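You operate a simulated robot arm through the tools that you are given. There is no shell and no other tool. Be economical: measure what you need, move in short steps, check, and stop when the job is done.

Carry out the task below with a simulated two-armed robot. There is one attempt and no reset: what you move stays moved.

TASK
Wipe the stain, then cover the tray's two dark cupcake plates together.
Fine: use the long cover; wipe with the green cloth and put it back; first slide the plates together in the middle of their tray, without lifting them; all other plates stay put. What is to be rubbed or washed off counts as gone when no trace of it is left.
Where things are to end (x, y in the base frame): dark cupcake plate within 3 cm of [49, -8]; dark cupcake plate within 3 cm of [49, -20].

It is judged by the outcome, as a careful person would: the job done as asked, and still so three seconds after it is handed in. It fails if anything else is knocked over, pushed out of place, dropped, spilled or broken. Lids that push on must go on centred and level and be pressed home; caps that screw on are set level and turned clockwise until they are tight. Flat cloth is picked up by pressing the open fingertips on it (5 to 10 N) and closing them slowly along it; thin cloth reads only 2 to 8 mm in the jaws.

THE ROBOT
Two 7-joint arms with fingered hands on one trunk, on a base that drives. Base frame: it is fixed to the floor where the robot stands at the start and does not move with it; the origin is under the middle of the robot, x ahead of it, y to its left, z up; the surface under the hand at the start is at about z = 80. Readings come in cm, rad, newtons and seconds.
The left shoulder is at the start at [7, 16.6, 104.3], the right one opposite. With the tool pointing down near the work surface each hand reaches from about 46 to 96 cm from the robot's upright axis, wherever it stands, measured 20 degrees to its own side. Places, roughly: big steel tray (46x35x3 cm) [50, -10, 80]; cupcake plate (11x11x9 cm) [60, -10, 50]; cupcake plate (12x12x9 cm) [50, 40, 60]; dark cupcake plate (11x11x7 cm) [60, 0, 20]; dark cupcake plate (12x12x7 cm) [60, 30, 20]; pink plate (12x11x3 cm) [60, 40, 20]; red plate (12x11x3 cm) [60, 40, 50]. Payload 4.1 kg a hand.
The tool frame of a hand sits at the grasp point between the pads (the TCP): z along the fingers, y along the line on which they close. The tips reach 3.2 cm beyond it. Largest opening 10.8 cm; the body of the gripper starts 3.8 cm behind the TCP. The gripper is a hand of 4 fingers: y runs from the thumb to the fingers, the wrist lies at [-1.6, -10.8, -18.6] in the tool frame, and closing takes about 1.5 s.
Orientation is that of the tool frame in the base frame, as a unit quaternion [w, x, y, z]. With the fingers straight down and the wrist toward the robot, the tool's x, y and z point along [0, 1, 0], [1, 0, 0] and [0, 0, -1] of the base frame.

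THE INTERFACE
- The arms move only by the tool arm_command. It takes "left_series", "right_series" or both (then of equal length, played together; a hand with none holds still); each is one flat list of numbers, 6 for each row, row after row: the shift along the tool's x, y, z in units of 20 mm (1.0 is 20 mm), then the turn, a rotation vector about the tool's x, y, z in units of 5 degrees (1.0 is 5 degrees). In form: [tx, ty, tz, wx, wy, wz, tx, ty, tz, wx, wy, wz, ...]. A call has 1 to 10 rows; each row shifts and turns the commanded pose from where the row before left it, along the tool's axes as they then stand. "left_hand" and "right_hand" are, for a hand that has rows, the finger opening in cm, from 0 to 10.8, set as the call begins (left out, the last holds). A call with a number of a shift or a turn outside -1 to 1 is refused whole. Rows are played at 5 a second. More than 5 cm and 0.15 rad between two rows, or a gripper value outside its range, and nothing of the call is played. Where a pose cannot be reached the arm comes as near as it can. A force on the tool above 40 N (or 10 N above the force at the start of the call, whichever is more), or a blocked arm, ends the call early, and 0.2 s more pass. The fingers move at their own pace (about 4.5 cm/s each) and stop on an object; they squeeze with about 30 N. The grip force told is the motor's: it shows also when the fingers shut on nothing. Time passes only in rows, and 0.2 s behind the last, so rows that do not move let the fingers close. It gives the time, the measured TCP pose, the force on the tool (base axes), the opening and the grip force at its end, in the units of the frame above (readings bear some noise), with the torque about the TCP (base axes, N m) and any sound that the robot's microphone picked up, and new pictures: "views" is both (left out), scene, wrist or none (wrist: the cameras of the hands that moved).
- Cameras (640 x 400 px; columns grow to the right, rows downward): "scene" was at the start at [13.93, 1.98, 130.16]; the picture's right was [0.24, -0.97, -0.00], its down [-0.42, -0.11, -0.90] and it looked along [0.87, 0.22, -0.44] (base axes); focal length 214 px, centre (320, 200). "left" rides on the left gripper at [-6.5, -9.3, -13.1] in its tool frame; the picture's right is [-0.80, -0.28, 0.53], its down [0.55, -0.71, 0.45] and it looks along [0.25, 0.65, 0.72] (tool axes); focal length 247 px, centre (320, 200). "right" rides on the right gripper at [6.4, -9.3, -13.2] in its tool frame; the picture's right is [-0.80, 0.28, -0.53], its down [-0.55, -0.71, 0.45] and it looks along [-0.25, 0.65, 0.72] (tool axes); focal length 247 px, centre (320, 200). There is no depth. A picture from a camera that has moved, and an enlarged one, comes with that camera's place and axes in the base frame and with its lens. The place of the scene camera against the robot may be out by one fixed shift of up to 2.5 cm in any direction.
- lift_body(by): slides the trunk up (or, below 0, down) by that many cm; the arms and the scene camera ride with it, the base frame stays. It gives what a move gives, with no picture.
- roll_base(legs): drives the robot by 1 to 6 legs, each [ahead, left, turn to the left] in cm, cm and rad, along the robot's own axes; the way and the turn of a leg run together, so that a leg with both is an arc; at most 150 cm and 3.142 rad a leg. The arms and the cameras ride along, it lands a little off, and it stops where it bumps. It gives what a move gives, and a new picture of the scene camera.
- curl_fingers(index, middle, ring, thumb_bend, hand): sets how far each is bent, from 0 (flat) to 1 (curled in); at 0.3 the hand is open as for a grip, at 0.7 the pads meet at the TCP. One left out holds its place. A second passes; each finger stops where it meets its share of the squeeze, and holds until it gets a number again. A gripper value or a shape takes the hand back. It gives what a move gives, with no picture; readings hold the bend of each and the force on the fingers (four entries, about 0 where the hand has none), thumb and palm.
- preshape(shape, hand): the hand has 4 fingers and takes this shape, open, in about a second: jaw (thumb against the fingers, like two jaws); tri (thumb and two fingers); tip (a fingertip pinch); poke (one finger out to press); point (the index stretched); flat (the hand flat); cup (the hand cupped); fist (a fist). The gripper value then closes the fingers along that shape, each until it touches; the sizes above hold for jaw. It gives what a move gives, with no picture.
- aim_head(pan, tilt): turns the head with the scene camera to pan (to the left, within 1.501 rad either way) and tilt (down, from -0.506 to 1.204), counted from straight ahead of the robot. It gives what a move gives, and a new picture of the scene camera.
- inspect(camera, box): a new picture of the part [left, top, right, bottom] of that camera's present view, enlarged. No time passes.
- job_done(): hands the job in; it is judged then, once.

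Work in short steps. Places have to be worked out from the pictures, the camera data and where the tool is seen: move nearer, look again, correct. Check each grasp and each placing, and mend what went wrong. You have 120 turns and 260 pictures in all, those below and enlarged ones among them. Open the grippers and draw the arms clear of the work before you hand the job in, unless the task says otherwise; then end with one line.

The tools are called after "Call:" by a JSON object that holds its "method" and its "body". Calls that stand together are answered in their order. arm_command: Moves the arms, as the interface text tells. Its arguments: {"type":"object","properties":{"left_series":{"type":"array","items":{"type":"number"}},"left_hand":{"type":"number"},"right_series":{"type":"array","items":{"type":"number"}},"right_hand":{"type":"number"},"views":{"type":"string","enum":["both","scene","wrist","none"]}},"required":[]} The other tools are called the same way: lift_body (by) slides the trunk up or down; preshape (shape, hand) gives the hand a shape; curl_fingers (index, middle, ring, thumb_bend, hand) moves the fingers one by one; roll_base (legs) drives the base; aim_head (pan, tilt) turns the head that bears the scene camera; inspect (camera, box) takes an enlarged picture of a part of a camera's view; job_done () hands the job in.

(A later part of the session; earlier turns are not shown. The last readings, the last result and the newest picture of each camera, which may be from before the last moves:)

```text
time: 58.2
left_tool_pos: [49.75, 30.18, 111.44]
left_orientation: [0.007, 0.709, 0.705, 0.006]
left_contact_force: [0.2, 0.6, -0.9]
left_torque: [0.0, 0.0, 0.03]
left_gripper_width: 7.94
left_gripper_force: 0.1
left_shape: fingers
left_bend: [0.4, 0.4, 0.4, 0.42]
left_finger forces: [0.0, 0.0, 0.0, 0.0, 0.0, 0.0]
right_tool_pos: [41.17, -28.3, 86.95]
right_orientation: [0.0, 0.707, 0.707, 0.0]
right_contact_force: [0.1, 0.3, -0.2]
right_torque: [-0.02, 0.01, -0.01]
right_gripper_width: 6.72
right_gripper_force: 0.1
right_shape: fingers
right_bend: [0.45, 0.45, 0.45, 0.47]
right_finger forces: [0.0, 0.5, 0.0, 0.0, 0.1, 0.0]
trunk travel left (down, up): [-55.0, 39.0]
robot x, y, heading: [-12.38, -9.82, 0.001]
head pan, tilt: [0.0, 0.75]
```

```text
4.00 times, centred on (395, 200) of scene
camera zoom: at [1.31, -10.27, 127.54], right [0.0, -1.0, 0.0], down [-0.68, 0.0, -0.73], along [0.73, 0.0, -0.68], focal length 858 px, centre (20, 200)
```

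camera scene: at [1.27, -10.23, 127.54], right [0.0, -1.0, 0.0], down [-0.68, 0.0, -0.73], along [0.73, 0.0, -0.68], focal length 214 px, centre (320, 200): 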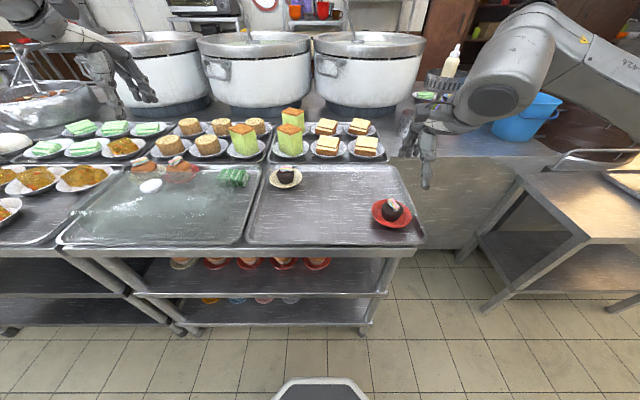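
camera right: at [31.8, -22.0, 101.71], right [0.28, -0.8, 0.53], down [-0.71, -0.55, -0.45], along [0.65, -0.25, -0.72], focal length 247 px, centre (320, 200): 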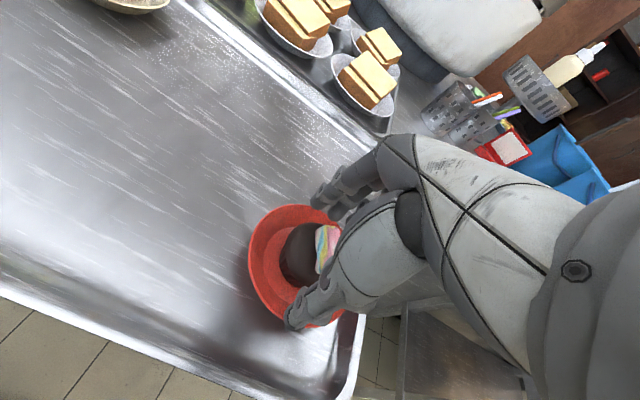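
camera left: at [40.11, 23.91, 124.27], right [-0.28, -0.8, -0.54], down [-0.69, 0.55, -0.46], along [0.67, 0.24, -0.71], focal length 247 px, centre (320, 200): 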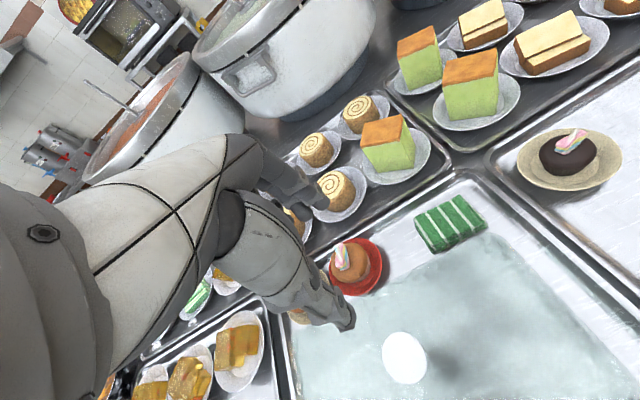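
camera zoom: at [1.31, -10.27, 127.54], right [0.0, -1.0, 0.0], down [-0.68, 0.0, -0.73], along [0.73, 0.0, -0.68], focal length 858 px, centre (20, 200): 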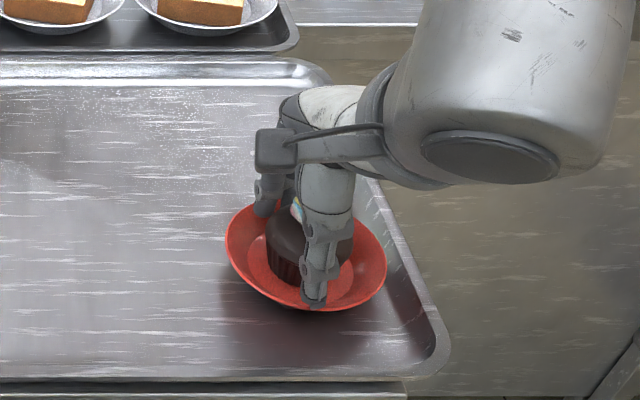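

Light contact. Tighten slightly so it can be dragged sideways.

Call:
{"method": "curl_fingers", "body": {"hand": "right", "index": 0.48, "middle": 0.48, "ring": 0.48, "thumb_bend": 0.5}}

```text
time: 59.2
left_tool_pos: [49.7, 30.11, 111.31]
left_orientation: [0.007, 0.71, 0.704, 0.007]
left_contact_force: [-0.1, -0.2, 0.6]
left_torque: [0.01, 0.0, 0.0]
left_gripper_width: 7.95
left_gripper_force: 0.1
left_shape: fingers
left_bend: [0.4, 0.4, 0.4, 0.42]
left_finger forces: [0.0, 0.1, 0.0, 0.0, 0.0, 0.0]
right_tool_pos: [41.06, -28.34, 87.13]
right_orientation: [0.0, 0.707, 0.707, 0.0]
right_contact_force: [1.2, -0.3, 0.0]
right_torque: [0.01, -0.02, -0.02]
right_gripper_width: 5.87
right_gripper_force: 0.1
right_shape: fingers
right_bend: [0.48, 0.48, 0.48, 0.5]
right_finger forces: [0.0, 0.0, 0.1, 0.0, 0.0, 0.0]
trunk travel left (down, up): [-55.0, 39.0]
robot x, y, heading: [-11.81, -10.0, 0.004]
head pan, tilt: [0.0, 0.75]
```

Call:
{"method": "curl_fingers", "body": {"hand": "right", "index": 0.52, "middle": 0.52, "ring": 0.52, "thumb_bend": 0.54}}

Call:
{"method": "inspect", "body": {"camera": "right", "box": [200, 160, 400, 340]}}

```text
time: 60.2
left_tool_pos: [49.84, 30.16, 111.31]
left_orientation: [0.007, 0.71, 0.704, 0.006]
left_contact_force: [-0.6, -0.1, 0.5]
left_torque: [0.02, 0.0, -0.01]
left_gripper_width: 7.97
left_gripper_force: 0.0
left_shape: fingers
left_bend: [0.4, 0.4, 0.4, 0.42]
left_finger forces: [0.0, 0.0, 0.0, 0.1, 0.1, 0.0]
right_tool_pos: [41.09, -28.31, 87.03]
right_orientation: [0.0, 0.707, 0.708, 0.001]
right_contact_force: [0.0, 0.4, 0.8]
right_torque: [0.02, -0.05, 0.0]
right_gripper_width: 5.1
right_gripper_force: 2.0
right_shape: fingers
right_bend: [0.52, 0.5, 0.51, 0.52]
right_finger forces: [0.0, 1.5, 0.4, 0.0, 1.9, 0.0]
trunk travel left (down, up): [-55.0, 39.0]
robot x, y, heading: [-12.38, -10.17, -0.001]
head pan, tilt: [0.0, 0.75]
```

```text
2.22 times, centred on (300, 250) of right
camera zoom: at [31.82, -21.77, 100.2], right [0.28, -0.8, 0.53], down [-0.71, -0.55, -0.45], along [0.65, -0.25, -0.72], focal length 549 px, centre (364, 89)
```

zoom: 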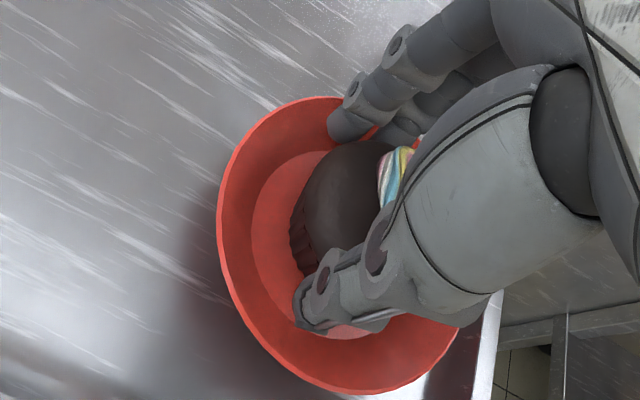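

Very light grip (2 N). Tighten a touch to ~6 N, then drag toward (49,-20) along the tray.

Call:
{"method": "curl_fingers", "body": {"hand": "right", "index": 0.55, "middle": 0.54, "ring": 0.54, "thumb_bend": 0.55}}

Call:
{"method": "arm_command", "body": {"right_series": [0.2, 0.2, 0, 0, 0, 0, 0.4, 0.4, 0, 0, 0, 0, 0.4, 0.4, 0, 0, 0, 0, 0.4, 0.4, 0, 0, 0, 0], "views": "both"}}

```text
time: 61.2
left_tool_pos: [49.78, 30.16, 111.34]
left_orientation: [0.006, 0.71, 0.704, 0.006]
left_contact_force: [-0.4, -1.0, 0.1]
left_torque: [-0.02, -0.01, 0.0]
left_gripper_width: 7.97
left_gripper_force: 0.1
left_shape: fingers
left_bend: [0.4, 0.4, 0.4, 0.42]
left_finger forces: [0.0, 0.0, 0.1, 0.0, 0.0, 0.0]
right_tool_pos: [41.1, -28.24, 86.96]
right_orientation: [0.0, 0.707, 0.707, 0.0]
right_contact_force: [1.6, -0.6, -0.3]
right_torque: [0.0, -0.01, -0.01]
right_gripper_width: 4.75
right_gripper_force: 3.8
right_shape: fingers
right_bend: [0.55, 0.51, 0.52, 0.52]
right_finger forces: [0.0, 2.4, 1.3, 0.0, 3.5, 0.0]
trunk travel left (down, up): [-55.0, 39.0]
robot x, y, heading: [-11.8, -10.14, 0.001]
head pan, tilt: [0.0, 0.75]
```

```text
time: 62.2
left_tool_pos: [49.84, 30.2, 111.3]
left_orientation: [0.008, 0.71, 0.704, 0.006]
left_contact_force: [0.1, 1.1, -0.8]
left_torque: [-0.02, -0.02, -0.01]
left_gripper_width: 7.96
left_gripper_force: 0.1
left_shape: fingers
left_bend: [0.4, 0.4, 0.4, 0.42]
left_finger forces: [0.0, 0.0, 0.0, 0.0, 0.0, 0.0]
right_tool_pos: [43.94, -25.5, 87.1]
right_orientation: [0.0, 0.707, 0.707, -0.001]
right_contact_force: [-0.1, -0.4, 1.5]
right_torque: [-0.04, 0.0, -0.03]
right_gripper_width: 4.77
right_gripper_force: 3.5
right_shape: fingers
right_bend: [0.55, 0.52, 0.53, 0.52]
right_finger forces: [0.0, 1.9, 1.2, 0.0, 3.7, 0.0]
trunk travel left (down, up): [-55.0, 39.0]
robot x, y, heading: [-12.01, -9.95, -0.005]
head pan, tilt: [0.0, 0.75]
camera scene: at [1.3, -10.24, 127.54], right [0.0, -1.0, 0.0], down [-0.68, 0.0, -0.73], along [0.73, 0.0, -0.68], focal length 214 px, centre (320, 200)
camera right: at [34.62, -18.93, 100.17], right [0.28, -0.8, 0.53], down [-0.71, -0.55, -0.45], along [0.65, -0.25, -0.72], focal length 247 px, centre (320, 200)
```

scene: 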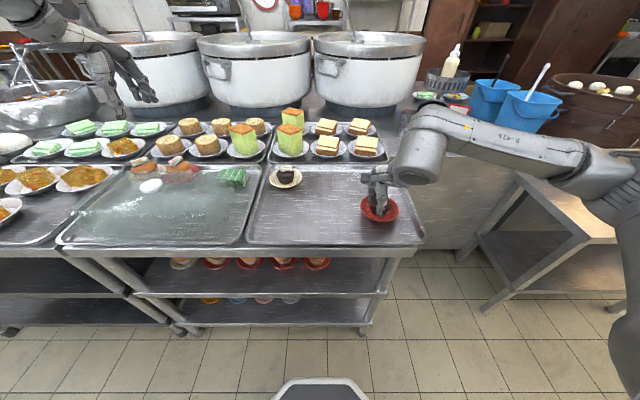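
right: 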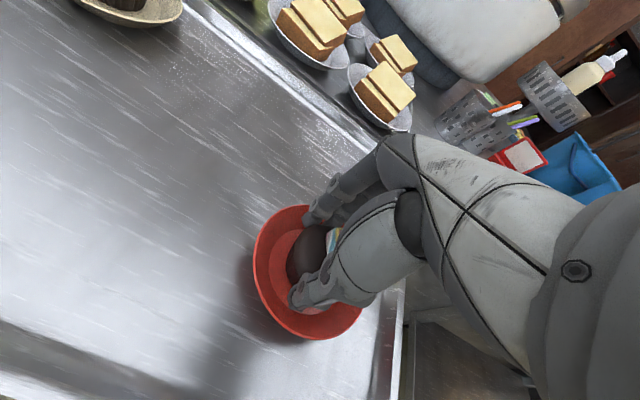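

The plate slides with the hand. Continue to the target.

Call:
{"method": "arm_command", "body": {"right_series": [0.414, 0.39, 0, 0, 0, 0, 0.414, 0.39, 0, 0, 0, 0, 0.414, 0.39, 0, 0, 0, 0, 0.414, 0.39, 0, 0, 0, 0, 0.414, 0.39, 0, 0, 0, 0, 0.414, 0.39, 0, 0, 0, 0, 0.414, 0.39, 0, 0, 0, 0], "views": "wrist"}}

```text
time: 63.9
left_tool_pos: [49.81, 30.24, 111.34]
left_orientation: [0.007, 0.709, 0.705, 0.006]
left_contact_force: [0.6, 0.7, 0.0]
left_torque: [-0.02, 0.02, 0.02]
left_gripper_width: 7.94
left_gripper_force: 0.1
left_shape: fingers
left_bend: [0.4, 0.4, 0.4, 0.42]
left_finger forces: [0.0, 0.0, 0.0, 0.0, 0.0, 0.0]
right_tool_pos: [49.51, -19.62, 86.98]
right_orientation: [0.001, 0.708, 0.707, 0.0]
right_contact_force: [-0.4, 0.6, 1.1]
right_torque: [0.01, 0.0, 0.0]
right_gripper_width: 4.77
right_gripper_force: 4.4
right_shape: fingers
right_bend: [0.55, 0.52, 0.53, 0.52]
right_finger forces: [0.0, 2.1, 1.2, 0.1, 3.7, 0.0]
trunk travel left (down, up): [-55.0, 39.0]
robot x, y, heading: [-11.85, -10.08, -0.001]
head pan, tilt: [0.0, 0.75]
camera right: at [40.1, -13.12, 100.16], right [0.28, -0.8, 0.53], down [-0.71, -0.55, -0.45], along [0.65, -0.25, -0.72], focal length 247 px, centre (320, 200)
```

right: 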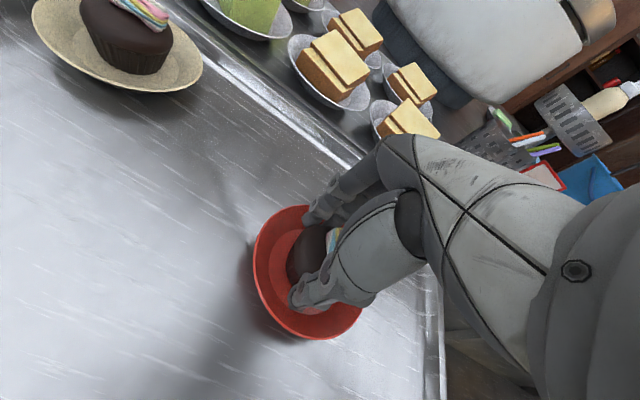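

Plate centre ≈(48.4,-20.2). Nudge 0.6 cm forward, release, lift.

Call:
{"method": "arm_command", "body": {"right_series": [0, 0.3, 0, 0, 0, 0, 0, 0, 0, 0, 0, 0], "views": "none"}}

Call:
{"method": "curl_fingers", "body": {"hand": "right", "index": 0.42, "middle": 0.42, "ring": 0.42, "thumb_bend": 0.43}}

Call:
{"method": "arm_command", "body": {"right_series": [0, 0, -0.4, 0, 0, 0, 0, 0, -0.8, 0, 0, 0, 0, 0, -1, 0, 0, 0, 0, 0, -1, 0, 0, 0, 0, 0, -1, 0, 0, 0, 0, 0, -1, 0, 0, 0, 0, 0, -1, 0, 0, 0, 0, 0, -1, 0, 0, 0], "views": "both"}}

```text
time: 64.5
left_tool_pos: [49.81, 30.06, 111.31]
left_orientation: [0.007, 0.709, 0.705, 0.007]
left_contact_force: [0.0, 0.1, 0.2]
left_torque: [-0.01, -0.02, 0.04]
left_gripper_width: 7.95
left_gripper_force: 0.0
left_shape: fingers
left_bend: [0.4, 0.4, 0.4, 0.42]
left_finger forces: [0.1, 0.0, 0.0, 0.1, 0.0, 0.0]
right_tool_pos: [49.94, -19.78, 86.98]
right_orientation: [0.001, 0.707, 0.707, 0.0]
right_contact_force: [0.1, 0.6, 0.9]
right_torque: [-0.02, -0.01, 0.0]
right_gripper_width: 4.76
right_gripper_force: 3.4
right_shape: fingers
right_bend: [0.55, 0.52, 0.53, 0.52]
right_finger forces: [0.0, 2.2, 1.3, 0.0, 3.7, 0.1]
trunk travel left (down, up): [-55.0, 39.0]
robot x, y, heading: [-11.83, -9.98, -0.002]
head pan, tilt: [0.0, 0.75]
```

```text
time: 65.5
left_tool_pos: [49.73, 30.18, 111.33]
left_orientation: [0.007, 0.71, 0.704, 0.007]
left_contact_force: [-0.5, 0.1, -0.5]
left_torque: [-0.01, 0.0, -0.05]
left_gripper_width: 7.94
left_gripper_force: 0.0
left_shape: fingers
left_bend: [0.4, 0.4, 0.4, 0.42]
left_finger forces: [0.1, 0.0, 0.1, 0.1, 0.0, 0.0]
right_tool_pos: [49.98, -19.63, 86.97]
right_orientation: [0.0, 0.708, 0.707, 0.0]
right_contact_force: [-0.7, 0.1, -0.5]
right_torque: [0.01, -0.01, 0.01]
right_gripper_width: 7.52
right_gripper_force: 0.4
right_shape: fingers
right_bend: [0.42, 0.42, 0.42, 0.43]
right_finger forces: [0.0, 0.0, 0.0, 0.0, 0.2, 0.1]
trunk travel left (down, up): [-55.0, 39.0]
robot x, y, heading: [-12.18, -10.07, -0.002]
head pan, tilt: [0.0, 0.75]
```

```text
time: 67.2
left_tool_pos: [49.65, 30.27, 111.27]
left_orientation: [0.008, 0.71, 0.704, 0.006]
left_contact_force: [0.3, -0.1, -0.6]
left_torque: [-0.04, 0.01, -0.04]
left_gripper_width: 7.96
left_gripper_force: 0.0
left_shape: fingers
left_bend: [0.4, 0.4, 0.4, 0.42]
left_finger forces: [0.0, 0.0, 0.0, 0.0, 0.0, 0.1]
right_tool_pos: [49.97, -19.6, 101.48]
right_orientation: [0.0, 0.707, 0.708, 0.001]
right_contact_force: [-0.1, 0.0, -0.2]
right_torque: [-0.02, -0.03, 0.03]
right_gripper_width: 7.52
right_gripper_force: 0.0
right_shape: fingers
right_bend: [0.42, 0.42, 0.42, 0.43]
right_finger forces: [0.0, 0.1, 0.0, 0.1, 0.0, 0.0]
trunk travel left (down, up): [-55.0, 39.0]
robot x, y, heading: [-11.79, -9.92, -0.001]
head pan, tilt: [0.0, 0.75]
camera scene: at [1.27, -10.25, 127.54], right [0.0, -1.0, 0.0], down [-0.68, 0.0, -0.73], along [0.73, 0.0, -0.68], focal length 214 px, centre (320, 200)
camera right: at [40.63, -13.14, 114.62], right [0.28, -0.8, 0.53], down [-0.71, -0.55, -0.45], along [0.65, -0.25, -0.72], focal length 247 px, centre (320, 200)
```

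scene: 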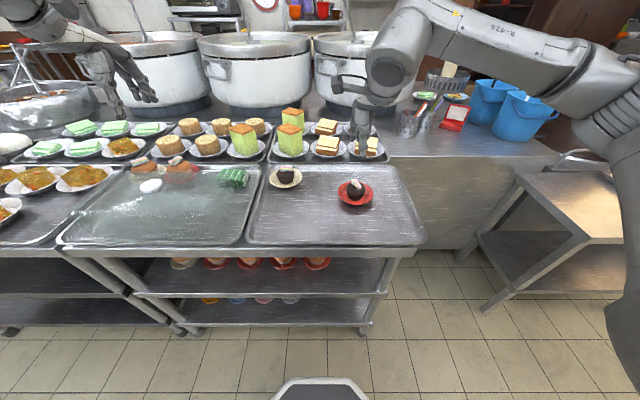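
right: 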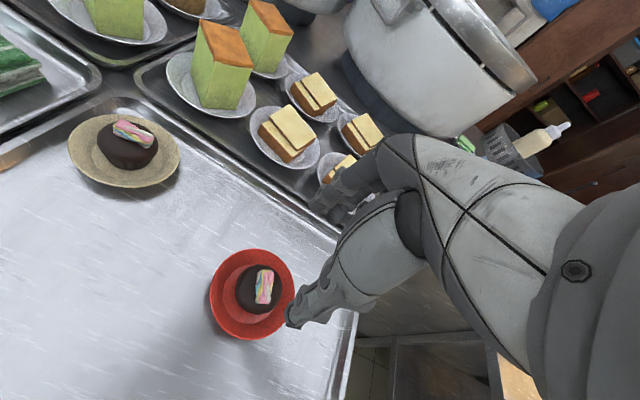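

Red plate now at ≈(49.5,-20.2). Next, move the right hand above the beige plate (≈(57.4,1.2)).

Call:
{"method": "arm_command", "body": {"right_series": [1, 0.365, 0, 0, 0, 0, 1, 0.365, 0, 0, 0, 0, 1, 0.365, 0, 0, 0, 0, 1, 0.365, 0, 0, 0, 0, 1, 0.365, 0, 0, 0, 0, 1, 0.365, 0, 0, 0, 0, 1, 0.365, 0, 0, 0, 0, 1, 0.365, 0.5, 0, 0, 0, 1, 0.365, 0.8, 0, 0, 0, 1, 0.365, 0.8, 0, 0, 0], "views": "both"}}

Call:
{"method": "inspect", "body": {"camera": "scene", "box": [230, 120, 340, 220]}}

```text
time: 69.5
left_tool_pos: [49.76, 30.33, 111.3]
left_orientation: [0.007, 0.709, 0.705, 0.006]
left_contact_force: [0.3, 0.3, -0.4]
left_torque: [0.0, -0.01, 0.02]
left_gripper_width: 7.97
left_gripper_force: 0.0
left_shape: fingers
left_bend: [0.4, 0.4, 0.4, 0.42]
left_finger forces: [0.1, 0.0, 0.0, 0.0, 0.1, 0.0]
right_tool_pos: [57.26, 0.5, 97.24]
right_orientation: [0.0, 0.707, 0.707, 0.0]
right_contact_force: [0.7, 0.5, 0.4]
right_torque: [-0.03, -0.01, 0.01]
right_gripper_width: 7.52
right_gripper_force: 0.1
right_shape: fingers
right_bend: [0.42, 0.42, 0.42, 0.43]
right_finger forces: [0.0, 0.0, 0.0, 0.0, 0.0, 0.0]
trunk travel left (down, up): [-55.0, 39.0]
robot x, y, heading: [-12.12, -9.89, -0.002]
head pan, tilt: [0.0, 0.75]
camera scene: at [1.35, -10.17, 127.53], right [0.0, -1.0, 0.0], down [-0.68, 0.0, -0.73], along [0.73, 0.0, -0.68], focal length 214 px, centre (320, 200)
camera right: at [47.99, 7.0, 110.36], right [0.28, -0.8, 0.53], down [-0.71, -0.55, -0.45], along [0.65, -0.25, -0.72], focal length 247 px, centre (320, 200)
```

scene: 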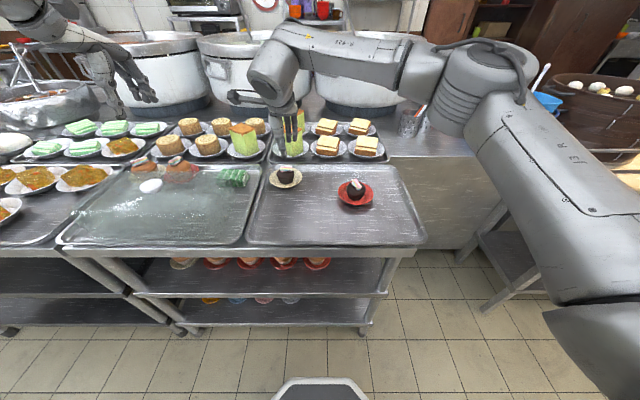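
right: 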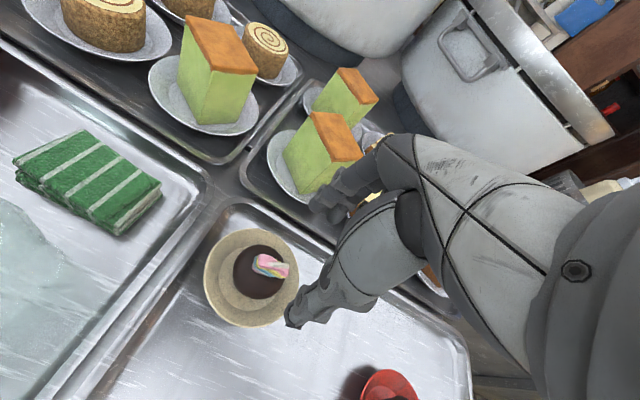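

```text
4.00 times, centred on (285, 170) of scene
camera zoom: at [1.35, -10.17, 127.53], right [0.0, -1.0, 0.0], down [-0.68, 0.0, -0.73], along [0.73, 0.0, -0.68], focal length 858 px, centre (460, 320)
```

zoom: 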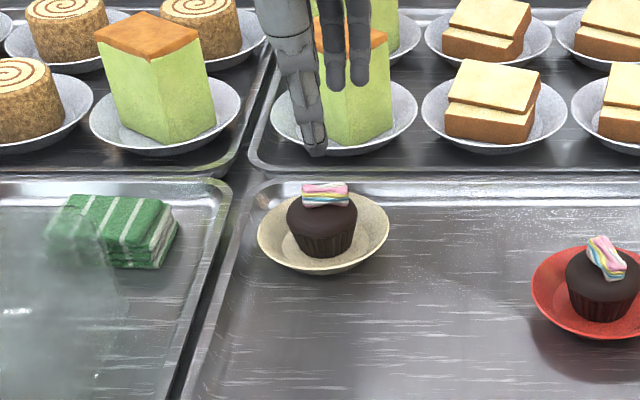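

Beige cupcake ≈(57.4,1.7). Align and descend.

Call:
{"method": "arm_command", "body": {"right_series": [0.65, 0.03, 0, 0, 0, 0, 0, 0, 0.6, 0, 0, 0, 0, 0, 0.7, 0, 0, 0, 0, 0, 0.7, 0, 0, 0, 0, 0, 0.7, 0, 0, 0, 0, 0, 0.7, 0, 0, 0, 0, 0, 0.6, 0, 0, 0], "views": "wrist"}}

Call:
{"method": "inspect", "body": {"camera": "scene", "box": [230, 120, 340, 220]}}

```text
time: 71.0
left_tool_pos: [49.83, 30.11, 111.37]
left_orientation: [0.007, 0.71, 0.704, 0.006]
left_contact_force: [0.7, -0.1, -0.4]
left_torque: [0.0, -0.01, -0.02]
left_gripper_width: 7.94
left_gripper_force: 0.0
left_shape: fingers
left_bend: [0.4, 0.4, 0.4, 0.42]
left_finger forces: [0.0, 0.0, 0.0, 0.1, 0.1, 0.0]
right_tool_pos: [57.33, 1.65, 89.1]
right_orientation: [0.0, 0.707, 0.707, -0.001]
right_contact_force: [-0.7, 0.2, -0.5]
right_torque: [0.01, 0.02, -0.03]
right_gripper_width: 7.56
right_gripper_force: 0.1
right_shape: fingers
right_bend: [0.42, 0.42, 0.42, 0.43]
right_finger forces: [0.0, 0.0, 0.0, 0.2, 0.0, 0.1]
trunk travel left (down, up): [-55.0, 39.0]
robot x, y, heading: [-11.97, -10.42, -0.005]
head pan, tilt: [0.0, 0.75]
camera right: at [48.01, 8.12, 102.36], right [0.28, -0.8, 0.53], down [-0.71, -0.55, -0.45], along [0.65, -0.25, -0.72], focal length 247 px, centre (320, 200)
```

right: 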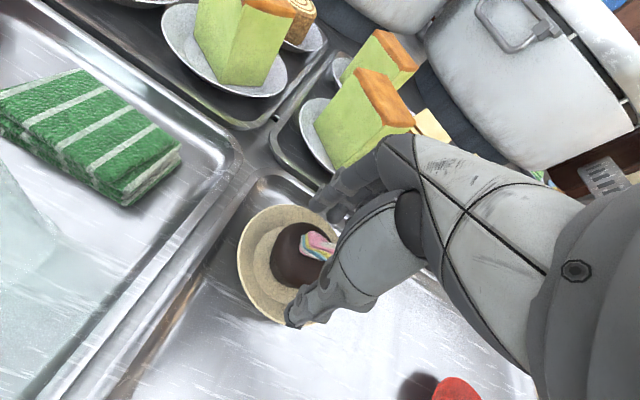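

```text
4.00 times, centred on (285, 170) of scene
camera zoom: at [1.33, -10.27, 127.54], right [0.0, -1.0, 0.0], down [-0.68, 0.0, -0.73], along [0.73, 0.0, -0.68], focal length 858 px, centre (460, 320)
```

zoom: 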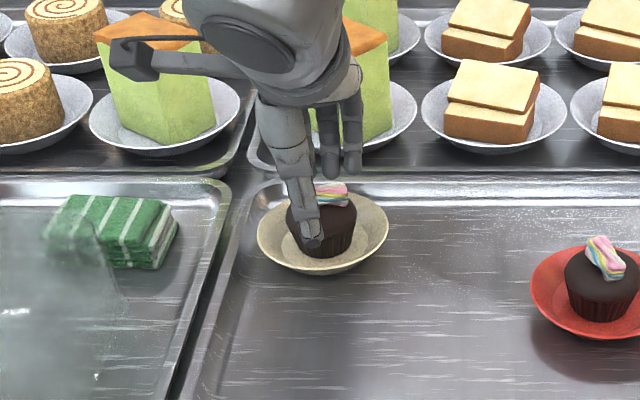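

Slightly left of centre; shift −0.5 cm in y, go down to 87, and close lightly.

Call:
{"method": "arm_command", "body": {"right_series": [-0.25, 0, 0.3, 0, 0, 0, 0, 0, 0.4, 0, 0, 0, 0, 0, 0.35, 0, 0, 0], "views": "none"}}

Call:
{"method": "curl_fingers", "body": {"hand": "right", "index": 0.52, "middle": 0.52, "ring": 0.52, "thumb_bend": 0.53}}

Call:
{"method": "inspect", "body": {"camera": "right", "box": [200, 160, 400, 340]}}

```text
time: 71.8
left_tool_pos: [49.69, 30.08, 111.39]
left_orientation: [0.007, 0.709, 0.705, 0.006]
left_contact_force: [-0.6, -0.6, 0.3]
left_torque: [-0.02, -0.01, 0.01]
left_gripper_width: 7.95
left_gripper_force: 0.1
left_shape: fingers
left_bend: [0.4, 0.4, 0.4, 0.42]
left_finger forces: [0.0, 0.0, 0.1, 0.0, 0.1, 0.0]
right_tool_pos: [57.46, 1.18, 87.1]
right_orientation: [-0.001, 0.707, 0.707, 0.001]
right_contact_force: [0.0, 0.3, 0.0]
right_torque: [0.0, -0.02, 0.01]
right_gripper_width: 7.57
right_gripper_force: 0.1
right_shape: fingers
right_bend: [0.42, 0.42, 0.42, 0.43]
right_finger forces: [0.0, 0.0, 0.0, 0.1, 0.1, 0.0]
trunk travel left (down, up): [-55.0, 39.0]
robot x, y, heading: [-12.32, -9.64, 0.004]
head pan, tilt: [0.0, 0.75]
```

```text
time: 72.8
left_tool_pos: [49.71, 30.15, 111.27]
left_orientation: [0.007, 0.709, 0.705, 0.007]
left_contact_force: [-0.3, -0.6, 0.1]
left_torque: [-0.02, 0.03, -0.02]
left_gripper_width: 7.96
left_gripper_force: 0.1
left_shape: fingers
left_bend: [0.4, 0.4, 0.4, 0.42]
left_finger forces: [0.1, 0.0, 0.0, 0.1, 0.1, 0.1]
right_tool_pos: [57.35, 1.14, 86.98]
right_orientation: [0.001, 0.707, 0.707, 0.0]
right_contact_force: [0.0, -0.2, 0.0]
right_torque: [-0.02, -0.01, 0.0]
right_gripper_width: 5.35
right_gripper_force: 2.4
right_shape: fingers
right_bend: [0.51, 0.51, 0.52, 0.51]
right_finger forces: [1.0, 0.8, 0.0, 0.0, 1.8, 0.0]
trunk travel left (down, up): [-55.0, 39.0]
robot x, y, heading: [-12.1, -10.28, -0.001]
head pan, tilt: [0.0, 0.75]
```

```text
2.22 times, centred on (300, 250) of right
camera zoom: at [48.02, 7.64, 100.22], right [0.28, -0.8, 0.53], down [-0.71, -0.55, -0.45], along [0.65, -0.25, -0.72], focal length 549 px, centre (364, 89)
```

zoom: 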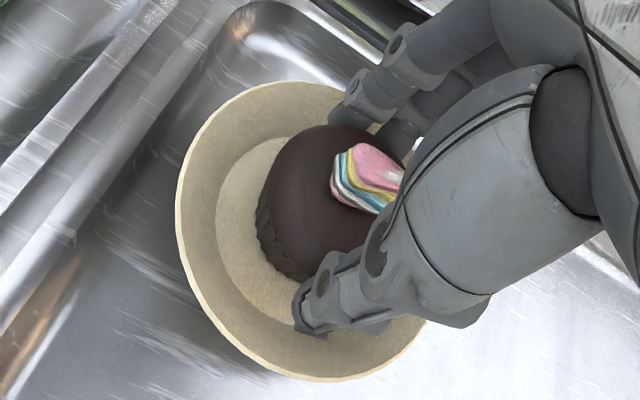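

Light grip; tighten slightly and drag toward (49,-8) by (−7.4, −9.8).

Call:
{"method": "curl_fingers", "body": {"hand": "right", "index": 0.54, "middle": 0.54, "ring": 0.54, "thumb_bend": 0.54}}

Call:
{"method": "arm_command", "body": {"right_series": [-0.3, -0.25, 0, 0, 0, 0, -0.45, -0.35, 0, 0, 0, 0, -0.45, -0.35, 0, 0, 0, 0, -0.45, -0.35, 0, 0, 0, 0, -0.45, -0.35, 0, 0, 0, 0, -0.45, -0.35, 0, 0, 0, 0, -0.45, -0.35, 0, 0, 0, 0, -0.4, -0.3, 0, 0, 0, 0], "views": "both"}}

```text
time: 73.8
left_tool_pos: [49.78, 30.14, 111.45]
left_orientation: [0.007, 0.71, 0.704, 0.006]
left_contact_force: [0.0, -0.3, -0.1]
left_torque: [0.01, 0.0, -0.02]
left_gripper_width: 7.95
left_gripper_force: 0.1
left_shape: fingers
left_bend: [0.4, 0.4, 0.4, 0.42]
left_finger forces: [0.1, 0.0, 0.0, 0.0, 0.0, 0.0]
right_tool_pos: [57.37, 1.24, 87.09]
right_orientation: [0.0, 0.707, 0.707, -0.001]
right_contact_force: [0.4, 0.4, 0.8]
right_torque: [0.02, 0.0, -0.01]
right_gripper_width: 5.31
right_gripper_force: 2.9
right_shape: fingers
right_bend: [0.52, 0.52, 0.54, 0.51]
right_finger forces: [1.6, 1.5, 0.0, 0.0, 3.1, 0.0]
trunk travel left (down, up): [-55.0, 39.0]
robot x, y, heading: [-12.07, -10.44, -0.002]
head pan, tilt: [0.0, 0.75]
```

```text
time: 75.7
left_tool_pos: [49.77, 30.07, 111.25]
left_orientation: [0.007, 0.709, 0.705, 0.006]
left_contact_force: [0.1, 1.3, 0.5]
left_torque: [0.0, 0.01, 0.0]
left_gripper_width: 7.92
left_gripper_force: 0.0
left_shape: fingers
left_bend: [0.4, 0.4, 0.4, 0.42]
left_finger forces: [0.0, 0.0, 0.0, 0.0, 0.0, 0.0]
right_tool_pos: [51.92, -5.62, 87.03]
right_orientation: [0.0, 0.707, 0.707, 0.0]
right_contact_force: [0.1, -0.3, -0.1]
right_torque: [-0.03, -0.01, -0.02]
right_gripper_width: 5.24
right_gripper_force: 3.5
right_shape: fingers
right_bend: [0.52, 0.52, 0.54, 0.51]
right_finger forces: [1.6, 1.6, 0.0, 0.0, 3.2, 0.0]
trunk travel left (down, up): [-55.0, 39.0]
robot x, y, heading: [-12.13, -9.81, -0.001]
head pan, tilt: [0.0, 0.75]
camera scene: at [1.3, -10.29, 127.54], right [0.0, -1.0, 0.0], down [-0.68, 0.0, -0.73], along [0.73, 0.0, -0.68], focal length 214 px, centre (320, 200)
camera right: at [42.71, 0.84, 100.3], right [0.28, -0.8, 0.53], down [-0.71, -0.55, -0.45], along [0.65, -0.25, -0.72], focal length 247 px, centre (320, 200)
```

scene: 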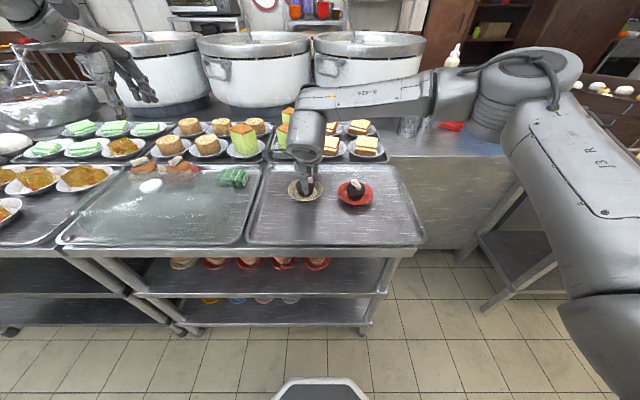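
right: 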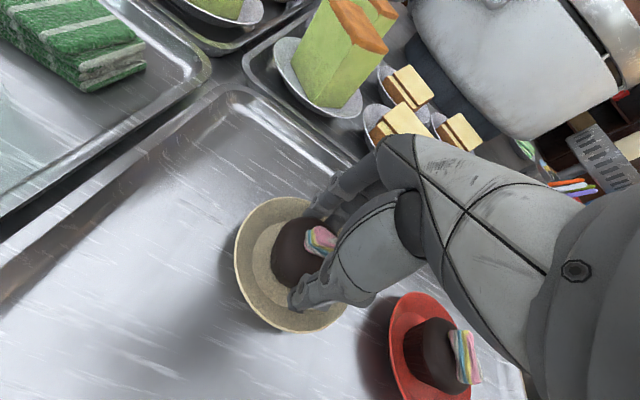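

Beige at ≈(50.7,-4.7); continue (−1.5, −3.1).

Call:
{"method": "arm_command", "body": {"right_series": [-0.39, -0.19, 0, 0, 0, 0, -0.39, -0.19, 0, 0, 0, 0, -0.39, -0.19, 0, 0, 0, 0, -0.36, -0.19, 0, 0, 0, 0], "views": "wrist"}}

Call:
{"method": "inspect", "body": {"camera": "scene", "box": [230, 150, 430, 260]}}

```text
time: 76.7
left_tool_pos: [49.77, 30.22, 111.45]
left_orientation: [0.007, 0.71, 0.704, 0.007]
left_contact_force: [-0.2, 0.2, 0.2]
left_torque: [0.03, -0.04, -0.02]
left_gripper_width: 7.94
left_gripper_force: 0.1
left_shape: fingers
left_bend: [0.4, 0.4, 0.4, 0.42]
left_finger forces: [0.1, 0.0, 0.1, 0.0, 0.1, 0.0]
right_tool_pos: [50.62, -8.76, 87.2]
right_orientation: [0.001, 0.707, 0.707, 0.0]
right_contact_force: [0.9, -0.3, 0.8]
right_torque: [-0.01, -0.03, 0.0]
right_gripper_width: 5.26
right_gripper_force: 2.8
right_shape: fingers
right_bend: [0.52, 0.52, 0.54, 0.51]
right_finger forces: [1.6, 1.5, 0.0, 0.1, 3.1, 0.0]
trunk travel left (down, up): [-55.0, 39.0]
robot x, y, heading: [-12.22, -10.19, 0.003]
head pan, tilt: [0.0, 0.75]
camera right: at [41.21, -2.28, 100.29], right [0.28, -0.8, 0.53], down [-0.71, -0.55, -0.45], along [0.65, -0.25, -0.72], focal length 247 px, centre (320, 200)
```

right: 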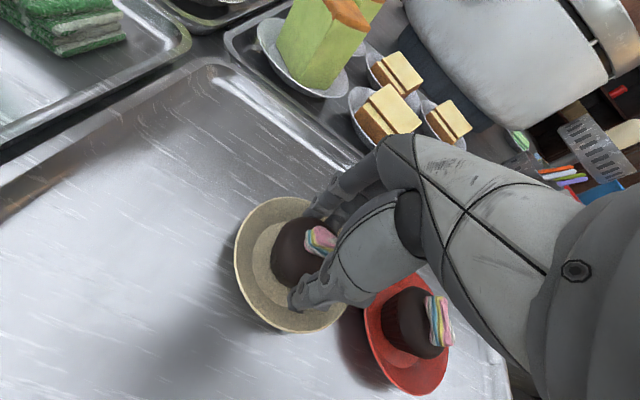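

```text
3.20 times, centred on (330, 205) of scene
camera zoom: at [1.3, -10.3, 127.54], right [0.0, -1.0, 0.0], down [-0.68, 0.0, -0.73], along [0.73, 0.0, -0.68], focal length 686 px, centre (288, 184)
```

zoom: 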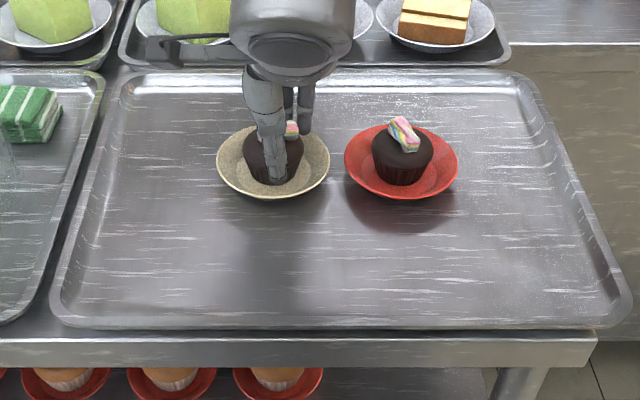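

Both plates near targets: beige ≈(49.3,-7.9), red ≈(49.8,-20.2). Release and lift.

Call:
{"method": "curl_fingers", "body": {"hand": "right", "index": 0.43, "middle": 0.43, "ring": 0.43, "thumb_bend": 0.43}}

Call:
{"method": "arm_command", "body": {"right_series": [0, 0, -0.4, 0, 0, 0, 0, 0, -0.8, 0, 0, 0, 0, 0, -1, 0, 0, 0, 0, 0, -1, 0, 0, 0, 0, 0, -1, 0, 0, 0, 0, 0, -1, 0, 0, 0, 0, 0, -1, 0, 0, 0, 0, 0, -1, 0, 0, 0], "views": "wrist"}}

```text
time: 77.7
left_tool_pos: [49.83, 30.21, 111.31]
left_orientation: [0.006, 0.71, 0.704, 0.006]
left_contact_force: [-0.4, -0.5, 0.6]
left_torque: [-0.01, 0.05, 0.01]
left_gripper_width: 7.96
left_gripper_force: 0.0
left_shape: fingers
left_bend: [0.4, 0.4, 0.4, 0.42]
left_finger forces: [0.0, 0.0, 0.0, 0.0, 0.0, 0.0]
right_tool_pos: [50.48, -8.83, 87.19]
right_orientation: [0.001, 0.707, 0.707, 0.001]
right_contact_force: [-0.4, 0.2, 0.3]
right_torque: [0.01, 0.01, -0.01]
right_gripper_width: 7.4
right_gripper_force: 0.0
right_shape: fingers
right_bend: [0.43, 0.43, 0.43, 0.43]
right_finger forces: [0.0, 0.1, 0.0, 0.0, 0.1, 0.0]
trunk travel left (down, up): [-55.0, 39.0]
robot x, y, heading: [-11.95, -10.19, -0.0]
head pan, tilt: [0.0, 0.75]
```

```text
time: 79.5
left_tool_pos: [49.61, 30.11, 111.37]
left_orientation: [0.007, 0.71, 0.705, 0.006]
left_contact_force: [-0.1, -0.2, -0.8]
left_torque: [0.01, 0.04, 0.01]
left_gripper_width: 7.93
left_gripper_force: 0.1
left_shape: fingers
left_bend: [0.4, 0.4, 0.4, 0.42]
left_finger forces: [0.1, 0.0, 0.0, 0.0, 0.1, 0.1]
right_tool_pos: [50.47, -8.73, 101.5]
right_orientation: [0.0, 0.706, 0.709, 0.0]
right_contact_force: [0.6, 0.4, -0.4]
right_torque: [-0.01, 0.02, -0.02]
right_gripper_width: 7.41
right_gripper_force: 0.0
right_shape: fingers
right_bend: [0.43, 0.43, 0.43, 0.43]
right_finger forces: [0.0, 0.0, 0.0, 0.0, 0.0, 0.1]
trunk travel left (down, up): [-55.0, 39.0]
robot x, y, heading: [-11.95, -10.31, 0.006]
head pan, tilt: [0.0, 0.75]
camera right: at [41.15, -2.23, 114.72], right [0.28, -0.8, 0.53], down [-0.71, -0.55, -0.45], along [0.65, -0.25, -0.72], focal length 247 px, centre (320, 200)
```

right: 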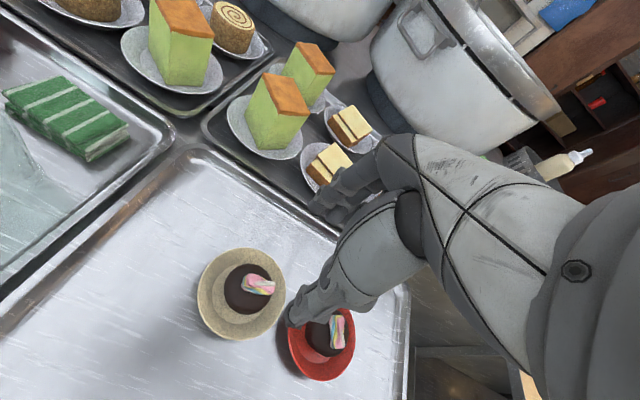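

Plates at ≈(49.7,-8.2) and (49.2,-20.3): good. Now draw the right arm away and bring the left hand above the cover's knob (≈(43.4,32.2,93)).

Call:
{"method": "arm_command", "body": {"right_series": [-1, -0.1, -0.7, 0, 0, 0, -1, -0.1, -0.7, 0, 0, 0, -1, -0.1, -0.7, 0, 0, 0, -1, -0.1, -0.7, 0, 0, 0, -1, -0.1, -0.7, 0, 0, 0, -1, -0.1, -0.7, 0, 0, 0, -1, -0.1, -0.7, 0, 0, 0, -1, -0.1, -0.7, 0, 0, 0, -1, -0.1, -0.7, 0, 0, 0, -1, -0.1, -0.7, 0, 0, 0], "left_series": [0.105, -0.315, 0.365, 0, 0, 0, 0.105, -0.315, 0.365, 0, 0, 0, 0.105, -0.315, 0.365, 0, 0, 0, 0.105, -0.315, 0.365, 0, 0, 0, 0.105, -0.315, 0.365, 0, 0, 0, 0.105, -0.315, 0.365, 0, 0, 0, 0.105, -0.315, 0.365, 0, 0, 0, 0.105, -0.315, 0.365, 0, 0, 0, 0.105, -0.315, 0.365, 0, 0, 0, 0.105, -0.315, 0.365, 0, 0, 0], "views": "both"}}

Call:
{"method": "inspect", "body": {"camera": "left", "box": [300, 200, 500, 360]}}

Call:
{"method": "inspect", "body": {"camera": "scene", "box": [40, 120, 280, 260]}}

```text
time: 81.7
left_tool_pos: [43.49, 32.26, 103.91]
left_orientation: [0.006, 0.709, 0.705, 0.007]
left_contact_force: [0.9, -0.9, -0.2]
left_torque: [-0.02, -0.01, 0.01]
left_gripper_width: 7.94
left_gripper_force: 0.1
left_shape: fingers
left_bend: [0.4, 0.4, 0.4, 0.42]
left_finger forces: [0.0, 0.0, 0.0, 0.0, 0.1, 0.0]
right_tool_pos: [48.4, -28.74, 115.59]
right_orientation: [0.001, 0.706, 0.708, 0.0]
right_contact_force: [0.2, -0.1, -0.2]
right_torque: [0.0, 0.02, 0.02]
right_gripper_width: 7.37
right_gripper_force: 0.2
right_shape: fingers
right_bend: [0.43, 0.43, 0.43, 0.43]
right_finger forces: [0.1, 0.0, 0.1, 0.0, 0.0, 0.0]
trunk travel left (down, up): [-55.0, 39.0]
robot x, y, heading: [-12.1, -10.06, -0.001]
head pan, tilt: [0.0, 0.75]
camera scene: at [1.22, -10.33, 127.55], right [0.0, -1.0, 0.0], down [-0.68, 0.0, -0.73], along [0.73, 0.0, -0.68], focal length 214 px, centre (320, 200)
camera right: at [39.09, -22.28, 128.73], right [0.28, -0.8, 0.53], down [-0.7, -0.55, -0.45], along [0.65, -0.25, -0.72], focal length 247 px, centre (320, 200)
camera left: at [33.93, 25.97, 116.88], right [-0.28, -0.8, -0.54], down [-0.69, 0.55, -0.46], along [0.67, 0.24, -0.71], focal length 247 px, centre (320, 200)
```

scene: 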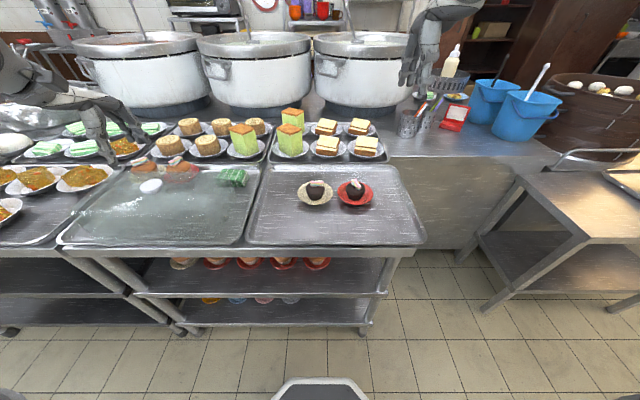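
right: 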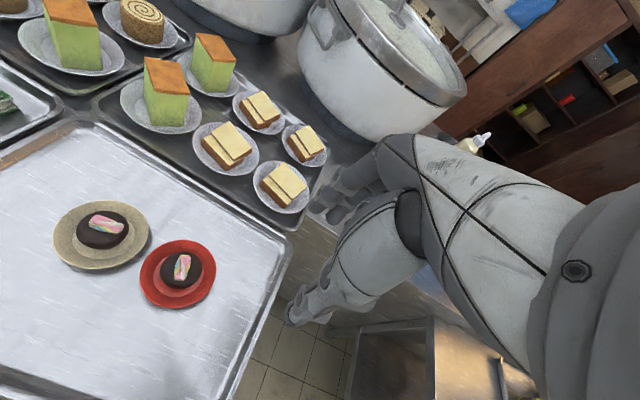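
left: 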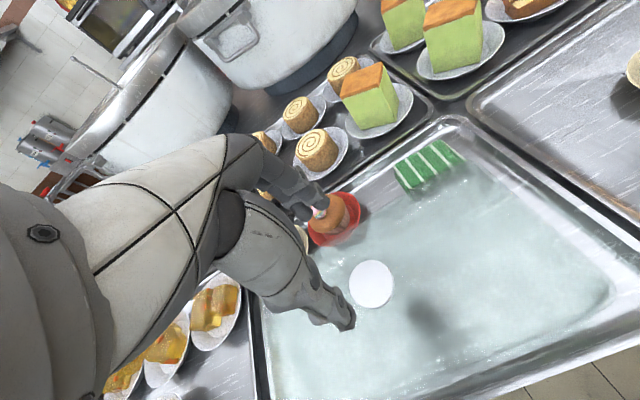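

```text
2.50 times, centred on (400, 280) of left
camera zoom: at [33.93, 25.97, 116.88], right [-0.28, -0.8, -0.54], down [-0.69, 0.55, -0.46], along [0.67, 0.24, -0.71], focal length 617 px, centre (120, 0)
```

zoom: 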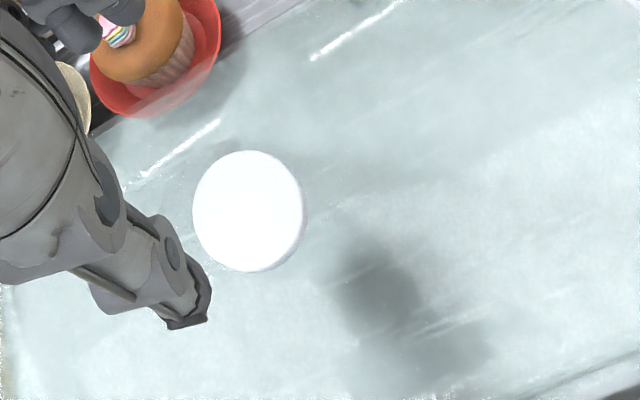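

```text
2.67 times, centred on (160, 190) of scene
camera zoom: at [1.22, -10.33, 127.55], right [0.0, -1.0, 0.0], down [-0.68, 0.0, -0.73], along [0.73, 0.0, -0.68], focal length 572 px, centre (747, 227)
```

zoom: 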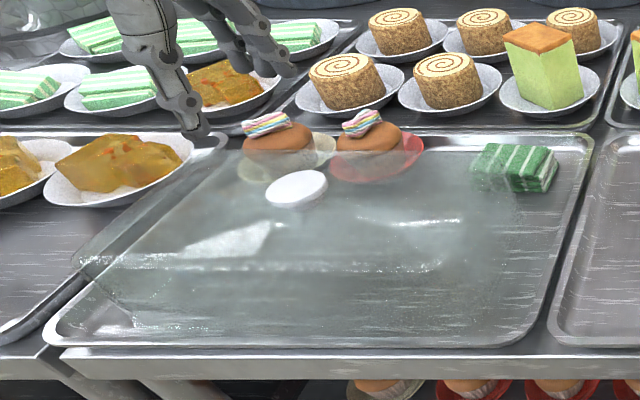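

Knob ≈(43.5,32.5), top around z 91–93, diameter ~4.5. Set the left opening to ~6.5 and lower to just above it.

Call:
{"method": "curl_fingers", "body": {"hand": "left", "index": 0.45, "middle": 0.45, "ring": 0.45, "thumb_bend": 0.47}}

Call:
{"method": "arm_command", "body": {"left_series": [0, 0, 0.7, 0, 0, 0, 0, 0, 0.7, 0, 0, 0, 0, 0, 0.7, 0, 0, 0, 0, 0, 0.7, 0, 0, 0, 0, 0, 0.7, 0, 0, 0], "views": "wrist"}}

Call:
{"method": "inspect", "body": {"camera": "scene", "box": [100, 130, 220, 230]}}

```text
time: 82.7
left_tool_pos: [43.7, 32.29, 103.97]
left_orientation: [0.007, 0.709, 0.705, 0.007]
left_contact_force: [0.5, -0.1, 0.0]
left_torque: [0.02, 0.0, -0.01]
left_gripper_width: 6.69
left_gripper_force: 0.2
left_shape: fingers
left_bend: [0.45, 0.45, 0.45, 0.47]
left_finger forces: [0.1, 0.0, 0.0, 0.0, 0.1, 0.0]
right_tool_pos: [48.64, -28.68, 115.42]
right_orientation: [0.001, 0.707, 0.708, 0.0]
right_contact_force: [0.3, -1.4, -0.1]
right_torque: [0.01, -0.01, 0.01]
right_gripper_width: 7.4
right_gripper_force: 0.0
right_shape: fingers
right_bend: [0.43, 0.43, 0.43, 0.43]
right_finger forces: [0.1, 0.0, 0.0, 0.1, 0.0, 0.2]
trunk travel left (down, up): [-55.0, 39.0]
robot x, y, heading: [-11.97, -10.01, -0.003]
head pan, tilt: [0.0, 0.75]
```

```text
time: 83.8
left_tool_pos: [43.81, 32.39, 96.9]
left_orientation: [0.008, 0.709, 0.705, 0.006]
left_contact_force: [-0.2, -0.3, -0.1]
left_torque: [-0.01, -0.01, 0.02]
left_gripper_width: 6.69
left_gripper_force: 0.0
left_shape: fingers
left_bend: [0.45, 0.45, 0.45, 0.47]
left_finger forces: [0.0, 0.1, 0.0, 0.1, 0.1, 0.0]
right_tool_pos: [48.42, -28.74, 115.54]
right_orientation: [0.0, 0.707, 0.708, 0.0]
right_contact_force: [0.4, -0.1, -0.2]
right_torque: [0.03, 0.0, 0.03]
right_gripper_width: 7.41
right_gripper_force: 0.1
right_shape: fingers
right_bend: [0.43, 0.43, 0.43, 0.43]
right_finger forces: [0.1, 0.0, 0.1, 0.0, 0.0, 0.0]
trunk travel left (down, up): [-55.0, 39.0]
robot x, y, heading: [-11.8, -10.1, -0.004]
head pan, tilt: [0.0, 0.75]
camera left: at [34.2, 26.04, 109.84], right [-0.28, -0.8, -0.54], down [-0.69, 0.55, -0.46], along [0.66, 0.24, -0.71], focal length 247 px, centre (320, 200)
```

left: 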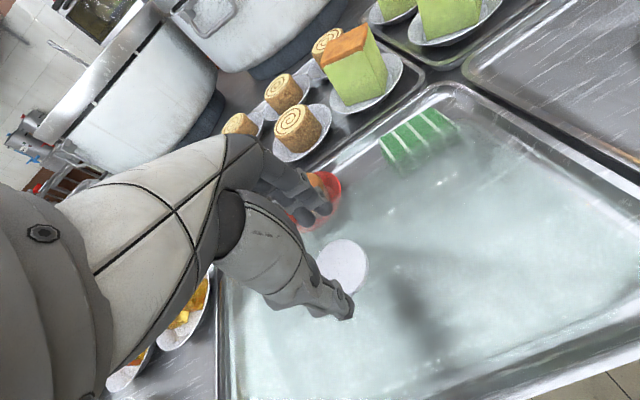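

```text
4.00 times, centred on (160, 180) of scene
camera zoom: at [1.32, -10.25, 127.54], right [0.0, -1.0, 0.0], down [-0.68, 0.0, -0.73], along [0.73, 0.0, -0.68], focal length 858 px, centre (960, 280)
```

zoom: 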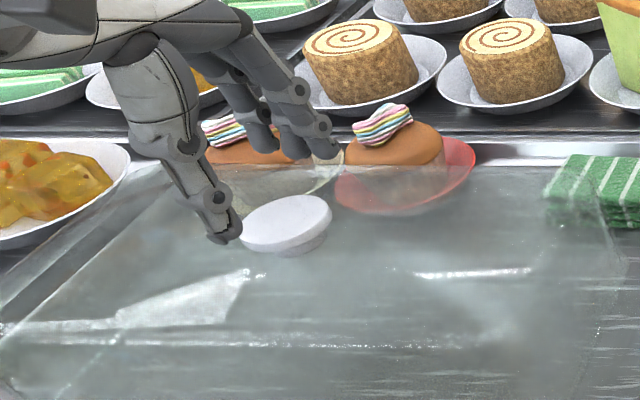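

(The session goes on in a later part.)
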